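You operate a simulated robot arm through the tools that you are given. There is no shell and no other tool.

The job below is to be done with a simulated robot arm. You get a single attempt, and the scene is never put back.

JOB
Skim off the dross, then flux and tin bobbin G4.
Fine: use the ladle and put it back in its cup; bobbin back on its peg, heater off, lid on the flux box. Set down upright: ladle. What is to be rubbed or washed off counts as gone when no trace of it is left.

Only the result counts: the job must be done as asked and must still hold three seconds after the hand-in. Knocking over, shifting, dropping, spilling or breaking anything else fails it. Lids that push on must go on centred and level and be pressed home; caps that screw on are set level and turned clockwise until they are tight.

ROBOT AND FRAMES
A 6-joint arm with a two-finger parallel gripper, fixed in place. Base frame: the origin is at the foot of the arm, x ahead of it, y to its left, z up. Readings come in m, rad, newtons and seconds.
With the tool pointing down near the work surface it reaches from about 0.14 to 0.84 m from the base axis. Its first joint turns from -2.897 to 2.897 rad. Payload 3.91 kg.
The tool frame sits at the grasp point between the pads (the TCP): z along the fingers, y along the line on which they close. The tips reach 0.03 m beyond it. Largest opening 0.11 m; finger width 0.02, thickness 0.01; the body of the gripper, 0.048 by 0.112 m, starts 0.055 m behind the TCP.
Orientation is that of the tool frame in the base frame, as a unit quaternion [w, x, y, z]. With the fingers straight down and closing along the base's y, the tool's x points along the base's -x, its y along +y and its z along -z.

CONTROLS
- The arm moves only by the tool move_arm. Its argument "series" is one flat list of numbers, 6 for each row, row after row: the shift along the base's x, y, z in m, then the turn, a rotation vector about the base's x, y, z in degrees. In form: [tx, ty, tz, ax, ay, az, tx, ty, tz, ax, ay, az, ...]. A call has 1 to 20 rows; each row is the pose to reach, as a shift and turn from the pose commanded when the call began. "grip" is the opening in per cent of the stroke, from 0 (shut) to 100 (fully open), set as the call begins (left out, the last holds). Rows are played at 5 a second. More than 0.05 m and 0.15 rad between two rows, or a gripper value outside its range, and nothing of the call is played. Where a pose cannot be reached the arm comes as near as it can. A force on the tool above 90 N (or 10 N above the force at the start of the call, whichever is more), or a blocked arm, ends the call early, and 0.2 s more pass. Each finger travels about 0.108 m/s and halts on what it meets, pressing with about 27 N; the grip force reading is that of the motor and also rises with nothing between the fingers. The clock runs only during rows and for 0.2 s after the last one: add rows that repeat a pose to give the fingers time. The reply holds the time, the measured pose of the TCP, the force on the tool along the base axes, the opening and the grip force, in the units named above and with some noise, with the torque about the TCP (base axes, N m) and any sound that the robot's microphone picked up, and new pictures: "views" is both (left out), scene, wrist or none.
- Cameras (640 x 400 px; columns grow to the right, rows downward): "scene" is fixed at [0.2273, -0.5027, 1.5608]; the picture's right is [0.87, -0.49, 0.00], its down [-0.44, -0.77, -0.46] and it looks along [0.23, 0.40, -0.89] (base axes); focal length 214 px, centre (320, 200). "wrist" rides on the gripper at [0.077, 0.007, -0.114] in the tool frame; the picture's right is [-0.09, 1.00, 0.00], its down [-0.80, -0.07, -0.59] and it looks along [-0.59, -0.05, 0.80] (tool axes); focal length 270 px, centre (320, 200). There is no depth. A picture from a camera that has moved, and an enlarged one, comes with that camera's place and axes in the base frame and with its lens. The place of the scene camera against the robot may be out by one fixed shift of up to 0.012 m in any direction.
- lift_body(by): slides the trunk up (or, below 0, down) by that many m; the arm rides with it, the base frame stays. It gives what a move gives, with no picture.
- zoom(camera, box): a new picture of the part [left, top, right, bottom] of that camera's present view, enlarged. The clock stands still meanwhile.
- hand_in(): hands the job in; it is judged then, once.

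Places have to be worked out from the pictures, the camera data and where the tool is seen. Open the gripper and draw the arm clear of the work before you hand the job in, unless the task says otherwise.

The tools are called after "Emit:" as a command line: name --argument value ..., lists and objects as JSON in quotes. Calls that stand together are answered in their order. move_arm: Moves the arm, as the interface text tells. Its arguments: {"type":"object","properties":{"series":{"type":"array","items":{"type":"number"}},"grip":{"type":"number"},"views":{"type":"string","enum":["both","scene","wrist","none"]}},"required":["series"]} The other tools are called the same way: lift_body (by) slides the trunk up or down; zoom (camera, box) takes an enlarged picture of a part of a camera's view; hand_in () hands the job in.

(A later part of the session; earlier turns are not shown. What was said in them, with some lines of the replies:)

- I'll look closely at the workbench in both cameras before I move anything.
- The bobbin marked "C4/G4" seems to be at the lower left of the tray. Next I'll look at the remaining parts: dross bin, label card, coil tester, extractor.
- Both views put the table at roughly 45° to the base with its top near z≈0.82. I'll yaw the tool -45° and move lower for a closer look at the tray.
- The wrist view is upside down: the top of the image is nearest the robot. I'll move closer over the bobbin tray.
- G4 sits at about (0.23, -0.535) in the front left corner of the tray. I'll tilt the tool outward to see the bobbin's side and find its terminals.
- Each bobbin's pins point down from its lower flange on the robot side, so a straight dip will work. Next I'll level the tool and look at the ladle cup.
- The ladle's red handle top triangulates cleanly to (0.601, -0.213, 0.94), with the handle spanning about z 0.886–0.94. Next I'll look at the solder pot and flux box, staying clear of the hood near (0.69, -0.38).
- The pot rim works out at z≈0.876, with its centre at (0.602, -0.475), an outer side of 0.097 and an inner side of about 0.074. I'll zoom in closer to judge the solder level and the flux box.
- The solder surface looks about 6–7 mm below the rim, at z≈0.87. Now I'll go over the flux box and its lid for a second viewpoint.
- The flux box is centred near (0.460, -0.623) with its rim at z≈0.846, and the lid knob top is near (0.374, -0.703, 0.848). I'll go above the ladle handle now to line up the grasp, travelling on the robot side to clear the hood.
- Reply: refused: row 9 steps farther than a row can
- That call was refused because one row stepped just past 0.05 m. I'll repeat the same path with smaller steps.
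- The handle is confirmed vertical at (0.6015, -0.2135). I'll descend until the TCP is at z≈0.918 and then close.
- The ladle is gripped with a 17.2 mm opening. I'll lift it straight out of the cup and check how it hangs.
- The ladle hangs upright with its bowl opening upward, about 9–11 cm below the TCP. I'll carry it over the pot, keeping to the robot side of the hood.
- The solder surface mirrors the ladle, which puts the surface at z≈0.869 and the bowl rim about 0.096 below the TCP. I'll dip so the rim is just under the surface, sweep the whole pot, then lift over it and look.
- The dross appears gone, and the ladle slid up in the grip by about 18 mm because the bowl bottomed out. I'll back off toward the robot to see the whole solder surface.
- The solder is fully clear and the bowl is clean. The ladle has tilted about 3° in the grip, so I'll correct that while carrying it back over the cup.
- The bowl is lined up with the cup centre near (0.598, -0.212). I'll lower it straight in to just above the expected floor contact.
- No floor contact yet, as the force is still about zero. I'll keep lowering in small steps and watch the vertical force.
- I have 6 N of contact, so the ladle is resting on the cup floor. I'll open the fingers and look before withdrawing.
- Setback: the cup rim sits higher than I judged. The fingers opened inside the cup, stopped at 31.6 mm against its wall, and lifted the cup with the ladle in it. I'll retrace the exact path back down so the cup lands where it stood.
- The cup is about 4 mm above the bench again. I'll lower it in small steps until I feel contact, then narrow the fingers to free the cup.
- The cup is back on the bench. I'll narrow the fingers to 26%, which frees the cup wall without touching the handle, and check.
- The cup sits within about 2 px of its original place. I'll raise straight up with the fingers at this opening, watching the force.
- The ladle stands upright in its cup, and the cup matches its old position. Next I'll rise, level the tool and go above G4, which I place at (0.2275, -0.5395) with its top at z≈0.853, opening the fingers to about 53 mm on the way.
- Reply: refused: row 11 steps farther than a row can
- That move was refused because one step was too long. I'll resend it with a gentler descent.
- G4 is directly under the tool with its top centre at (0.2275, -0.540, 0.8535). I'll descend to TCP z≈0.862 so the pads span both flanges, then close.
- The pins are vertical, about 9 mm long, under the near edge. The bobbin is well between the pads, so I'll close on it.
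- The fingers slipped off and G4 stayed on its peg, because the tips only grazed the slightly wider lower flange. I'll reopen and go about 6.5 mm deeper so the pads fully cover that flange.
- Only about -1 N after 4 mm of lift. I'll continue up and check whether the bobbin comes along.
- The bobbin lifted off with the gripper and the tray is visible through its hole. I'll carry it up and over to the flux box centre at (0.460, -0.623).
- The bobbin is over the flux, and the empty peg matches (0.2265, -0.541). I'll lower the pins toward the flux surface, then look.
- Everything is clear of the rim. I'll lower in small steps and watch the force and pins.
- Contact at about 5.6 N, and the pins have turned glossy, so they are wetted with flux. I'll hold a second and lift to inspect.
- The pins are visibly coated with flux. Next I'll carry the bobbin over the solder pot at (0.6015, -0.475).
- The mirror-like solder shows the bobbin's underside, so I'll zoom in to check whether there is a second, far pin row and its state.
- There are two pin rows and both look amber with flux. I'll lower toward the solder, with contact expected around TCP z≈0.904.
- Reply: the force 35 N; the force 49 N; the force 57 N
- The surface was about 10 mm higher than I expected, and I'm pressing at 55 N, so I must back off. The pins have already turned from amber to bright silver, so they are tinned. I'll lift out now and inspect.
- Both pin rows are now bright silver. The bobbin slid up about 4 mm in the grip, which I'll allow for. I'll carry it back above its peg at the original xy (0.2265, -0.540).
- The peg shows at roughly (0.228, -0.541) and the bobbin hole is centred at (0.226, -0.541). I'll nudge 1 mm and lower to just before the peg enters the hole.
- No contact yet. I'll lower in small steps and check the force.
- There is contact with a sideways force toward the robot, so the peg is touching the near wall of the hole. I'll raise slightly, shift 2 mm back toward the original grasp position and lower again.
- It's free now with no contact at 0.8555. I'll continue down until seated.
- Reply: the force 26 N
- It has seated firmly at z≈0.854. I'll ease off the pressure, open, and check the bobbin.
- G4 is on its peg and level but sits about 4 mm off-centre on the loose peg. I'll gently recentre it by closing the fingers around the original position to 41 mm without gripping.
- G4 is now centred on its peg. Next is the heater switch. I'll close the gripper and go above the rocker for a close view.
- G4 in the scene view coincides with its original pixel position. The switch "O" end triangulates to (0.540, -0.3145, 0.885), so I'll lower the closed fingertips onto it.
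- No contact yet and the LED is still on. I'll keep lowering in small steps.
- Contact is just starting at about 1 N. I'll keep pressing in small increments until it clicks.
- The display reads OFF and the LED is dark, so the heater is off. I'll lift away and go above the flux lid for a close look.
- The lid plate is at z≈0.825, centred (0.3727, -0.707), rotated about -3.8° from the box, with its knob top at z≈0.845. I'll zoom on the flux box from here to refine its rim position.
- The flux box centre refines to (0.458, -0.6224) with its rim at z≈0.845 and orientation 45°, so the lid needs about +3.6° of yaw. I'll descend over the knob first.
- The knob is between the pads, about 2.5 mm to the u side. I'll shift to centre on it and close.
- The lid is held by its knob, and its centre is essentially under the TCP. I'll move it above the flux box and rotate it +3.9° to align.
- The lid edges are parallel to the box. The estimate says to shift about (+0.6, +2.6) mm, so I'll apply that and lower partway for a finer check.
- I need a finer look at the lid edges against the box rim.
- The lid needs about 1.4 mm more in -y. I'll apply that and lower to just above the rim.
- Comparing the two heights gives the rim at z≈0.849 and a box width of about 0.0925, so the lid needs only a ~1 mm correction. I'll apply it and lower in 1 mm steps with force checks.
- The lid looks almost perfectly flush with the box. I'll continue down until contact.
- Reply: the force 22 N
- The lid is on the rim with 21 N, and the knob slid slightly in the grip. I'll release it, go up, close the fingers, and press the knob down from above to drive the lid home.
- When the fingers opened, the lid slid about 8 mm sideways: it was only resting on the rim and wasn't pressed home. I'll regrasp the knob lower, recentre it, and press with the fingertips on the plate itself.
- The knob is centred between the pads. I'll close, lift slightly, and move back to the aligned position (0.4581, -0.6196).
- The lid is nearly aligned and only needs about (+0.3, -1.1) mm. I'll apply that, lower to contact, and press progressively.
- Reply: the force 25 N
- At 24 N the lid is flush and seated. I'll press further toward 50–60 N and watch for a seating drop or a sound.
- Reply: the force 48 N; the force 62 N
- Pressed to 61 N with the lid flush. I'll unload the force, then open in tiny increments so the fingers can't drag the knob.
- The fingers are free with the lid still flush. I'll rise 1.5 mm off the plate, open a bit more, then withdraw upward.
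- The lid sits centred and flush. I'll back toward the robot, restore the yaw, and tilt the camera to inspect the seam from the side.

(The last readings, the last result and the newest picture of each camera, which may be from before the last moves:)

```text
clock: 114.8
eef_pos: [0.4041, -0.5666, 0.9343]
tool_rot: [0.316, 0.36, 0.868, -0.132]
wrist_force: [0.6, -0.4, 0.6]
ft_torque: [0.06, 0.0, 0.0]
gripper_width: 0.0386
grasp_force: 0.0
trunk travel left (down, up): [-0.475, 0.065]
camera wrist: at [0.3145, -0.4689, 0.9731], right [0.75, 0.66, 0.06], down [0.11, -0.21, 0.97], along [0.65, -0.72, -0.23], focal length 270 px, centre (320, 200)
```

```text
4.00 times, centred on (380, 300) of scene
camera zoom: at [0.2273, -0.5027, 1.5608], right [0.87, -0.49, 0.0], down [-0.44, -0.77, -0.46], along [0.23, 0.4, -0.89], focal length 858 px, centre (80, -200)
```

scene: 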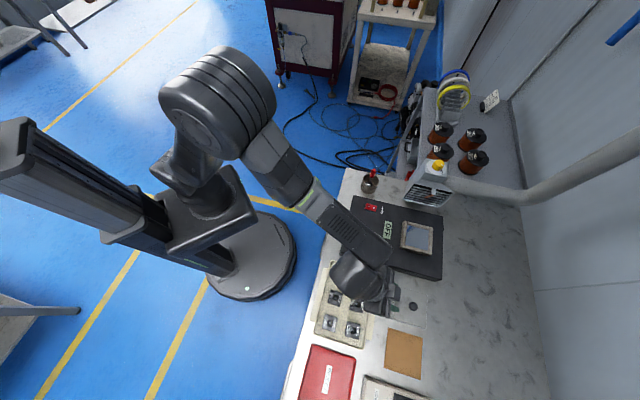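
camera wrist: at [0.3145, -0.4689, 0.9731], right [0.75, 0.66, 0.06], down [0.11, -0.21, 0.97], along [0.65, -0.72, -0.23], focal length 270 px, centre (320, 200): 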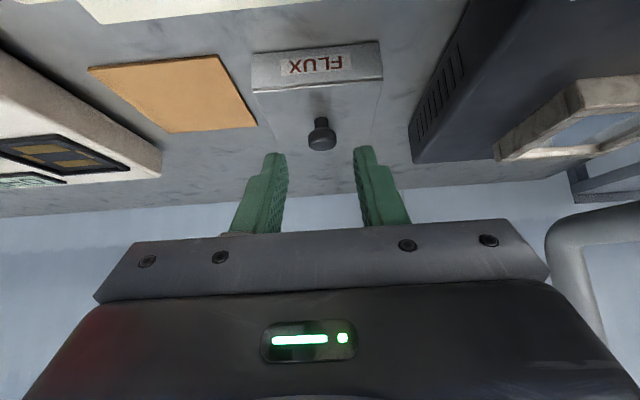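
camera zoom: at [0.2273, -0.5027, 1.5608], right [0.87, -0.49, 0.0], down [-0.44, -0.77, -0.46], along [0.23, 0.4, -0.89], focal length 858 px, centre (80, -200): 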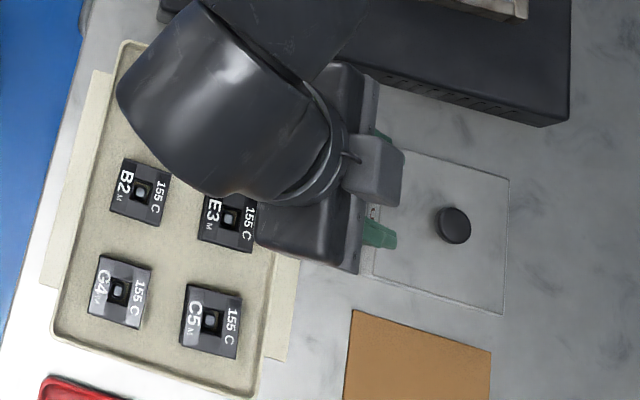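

The seam shows the lid level and flush on the box with no gap. I'll untilt, open the gripper and withdraw the arm clear for a final check.

Emit:
move_arm --series '[0, 0, 0.04, 4.7, 4.7, 0, -0.01, 0.01, 0.08, 9.4, 9.4, 0, -0.03, 0.03, 0.11, 14.1, 14.1, 0, -0.05, 0.05, 0.14, 18.8, 18.8, 0, -0.07, 0.075, 0.17, 23.5, 23.5, 0, -0.09, 0.1, 0.2, 28.3, 28.3, 0, -0.11, 0.13, 0.22, 28.3, 28.3, 0, -0.13, 0.16, 0.24, 28.3, 28.3, 0, -0.15, 0.19, 0.26, 28.3, 28.3, 0, -0.17, 0.22, 0.26, 28.3, 28.3, 0, -0.17, 0.22, 0.26, 28.3, 28.3, 0]' --grip 100 --views "both"

Emit:
zoom --camera "scene" --box '[310, 250, 450, 370]'

Emit:
zoom --camera "scene" --box '[335, 160, 455, 280]'

Emit:
zoom --camera "scene" --box '[355, 160, 455, 210]'

Emit:
zoom --camera "scene" --box '[310, 255, 390, 350]'

```text
clock: 117.2
eef_pos: [0.2339, -0.3472, 1.1973]
tool_rot: [-0.001, 0.383, 0.924, 0.0]
wrist_force: [0.1, 0.4, -1.4]
ft_torque: [-0.04, 0.0, 0.01]
gripper_width: 0.11
grasp_force: 0.0
trunk travel left (down, up): [-0.475, 0.065]
camera wrist: at [0.1829, -0.288, 1.3109], right [0.77, 0.64, 0.0], down [0.52, -0.62, 0.59], along [0.38, -0.46, -0.8], focal length 270 px, centre (320, 200)
```

scene: 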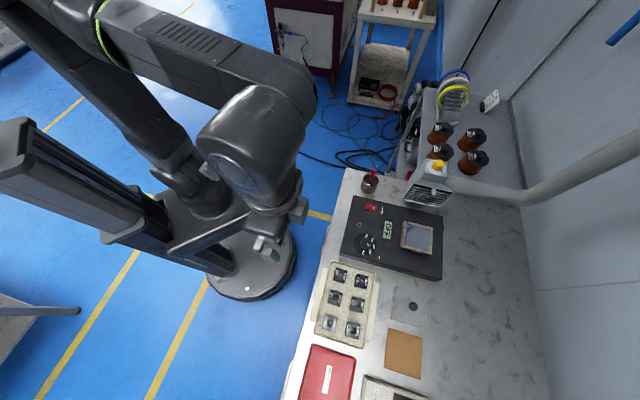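
wrist: 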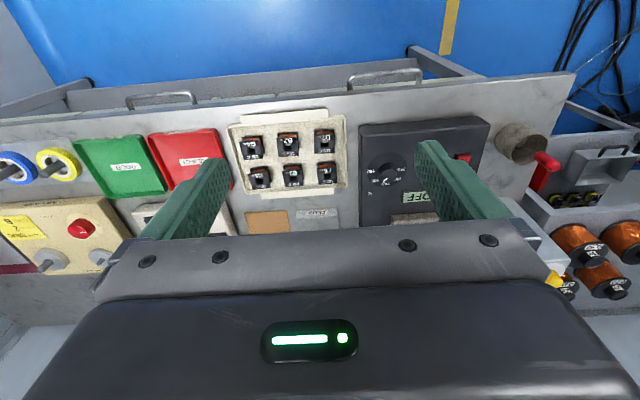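

```text
3.33 times, centred on (380, 310) of scene
camera zoom: at [0.2273, -0.5027, 1.5608], right [0.87, -0.49, 0.0], down [-0.44, -0.77, -0.46], along [0.23, 0.4, -0.89], focal length 715 px, centre (120, -167)
```

zoom: 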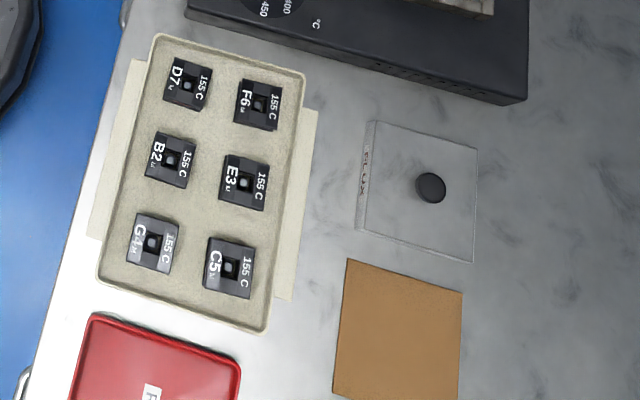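

```text
3.33 times, centred on (395, 220) of scene
camera zoom: at [0.2273, -0.5027, 1.5608], right [0.87, -0.49, 0.0], down [-0.44, -0.77, -0.46], along [0.23, 0.4, -0.89], focal length 715 px, centre (70, 133)
```

zoom: 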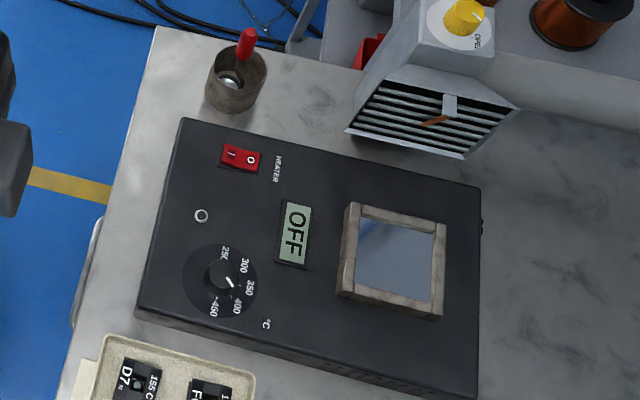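

```text
6.40 times, centred on (405, 185) of scene
camera zoom: at [0.2273, -0.5027, 1.5608], right [0.87, -0.49, 0.0], down [-0.44, -0.77, -0.46], along [0.23, 0.4, -0.89], focal length 1373 px, centre (-224, 296)
```

zoom: 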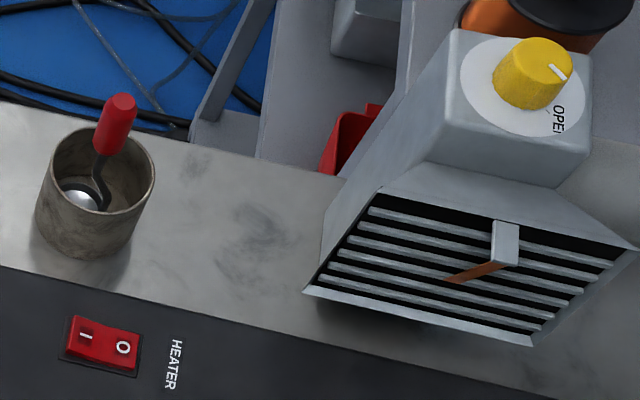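

```text
4.21 times, centred on (350, 302) of scene
camera zoom: at [0.2273, -0.5027, 1.5608], right [0.87, -0.49, 0.0], down [-0.44, -0.77, -0.46], along [0.23, 0.4, -0.89], focal length 903 px, centre (194, -232)
```

zoom: 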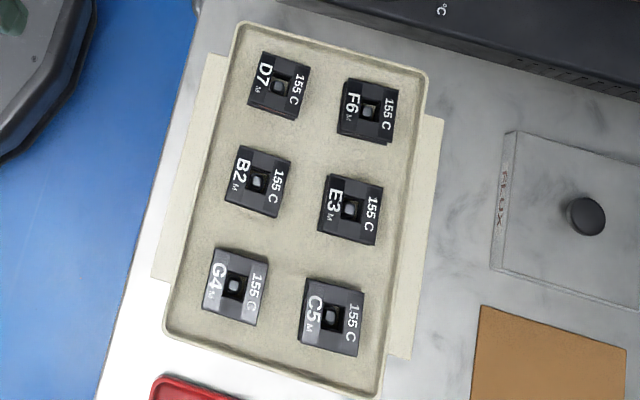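

All done and checked: the solder is clear of dross, G4 is tinned and on its peg, the heater reads OFF, the lid is flush on the flux box, and the ladle is upright in its cup. The arm is clear with the gripper open, so I'm handing in.

Emit:
hand_in

```text
The job is handed in.
```

I finished the job and handed it in. I haven't had a verdict back, so what follows is from the final pictures and readings.

- **Dross:** skimmed with the ladle; no trace shows on the solder surface.
- **Bobbin G4:** both pin rows were fluxed and tinned, turning from amber to bright silver. G4 is back on its peg, at the same place in the scene picture as at the start.
- **Heater:** the display reads OFF and the light is out.
- **Flux box lid:** centred, level and flush on the box, with no gap at the seam. I pressed it down at about 61 N.
- **Ladle:** standing upright in its cup.

Four things went wrong along the way:

- **Cup lifted:** when I released the ladle, the fingers jammed inside the cup and lifted it with the ladle in it. I set it back down, and it sits about 1–2 mm from where it was.
- **Pressed too hard in the pot:** the solder was higher than I judged, so the pins were pressed at up to about 55 N. I saw no damage to the bobbin or pot.
- **G4 knocked off-centre:** it moved about 4 mm on its peg when I let go. I nudged it back into place.
- **Lid slipped:** on the first try the lid was only resting on the rim and slid about 8 mm when I let go. I picked it up again, recentred it and pressed it on.
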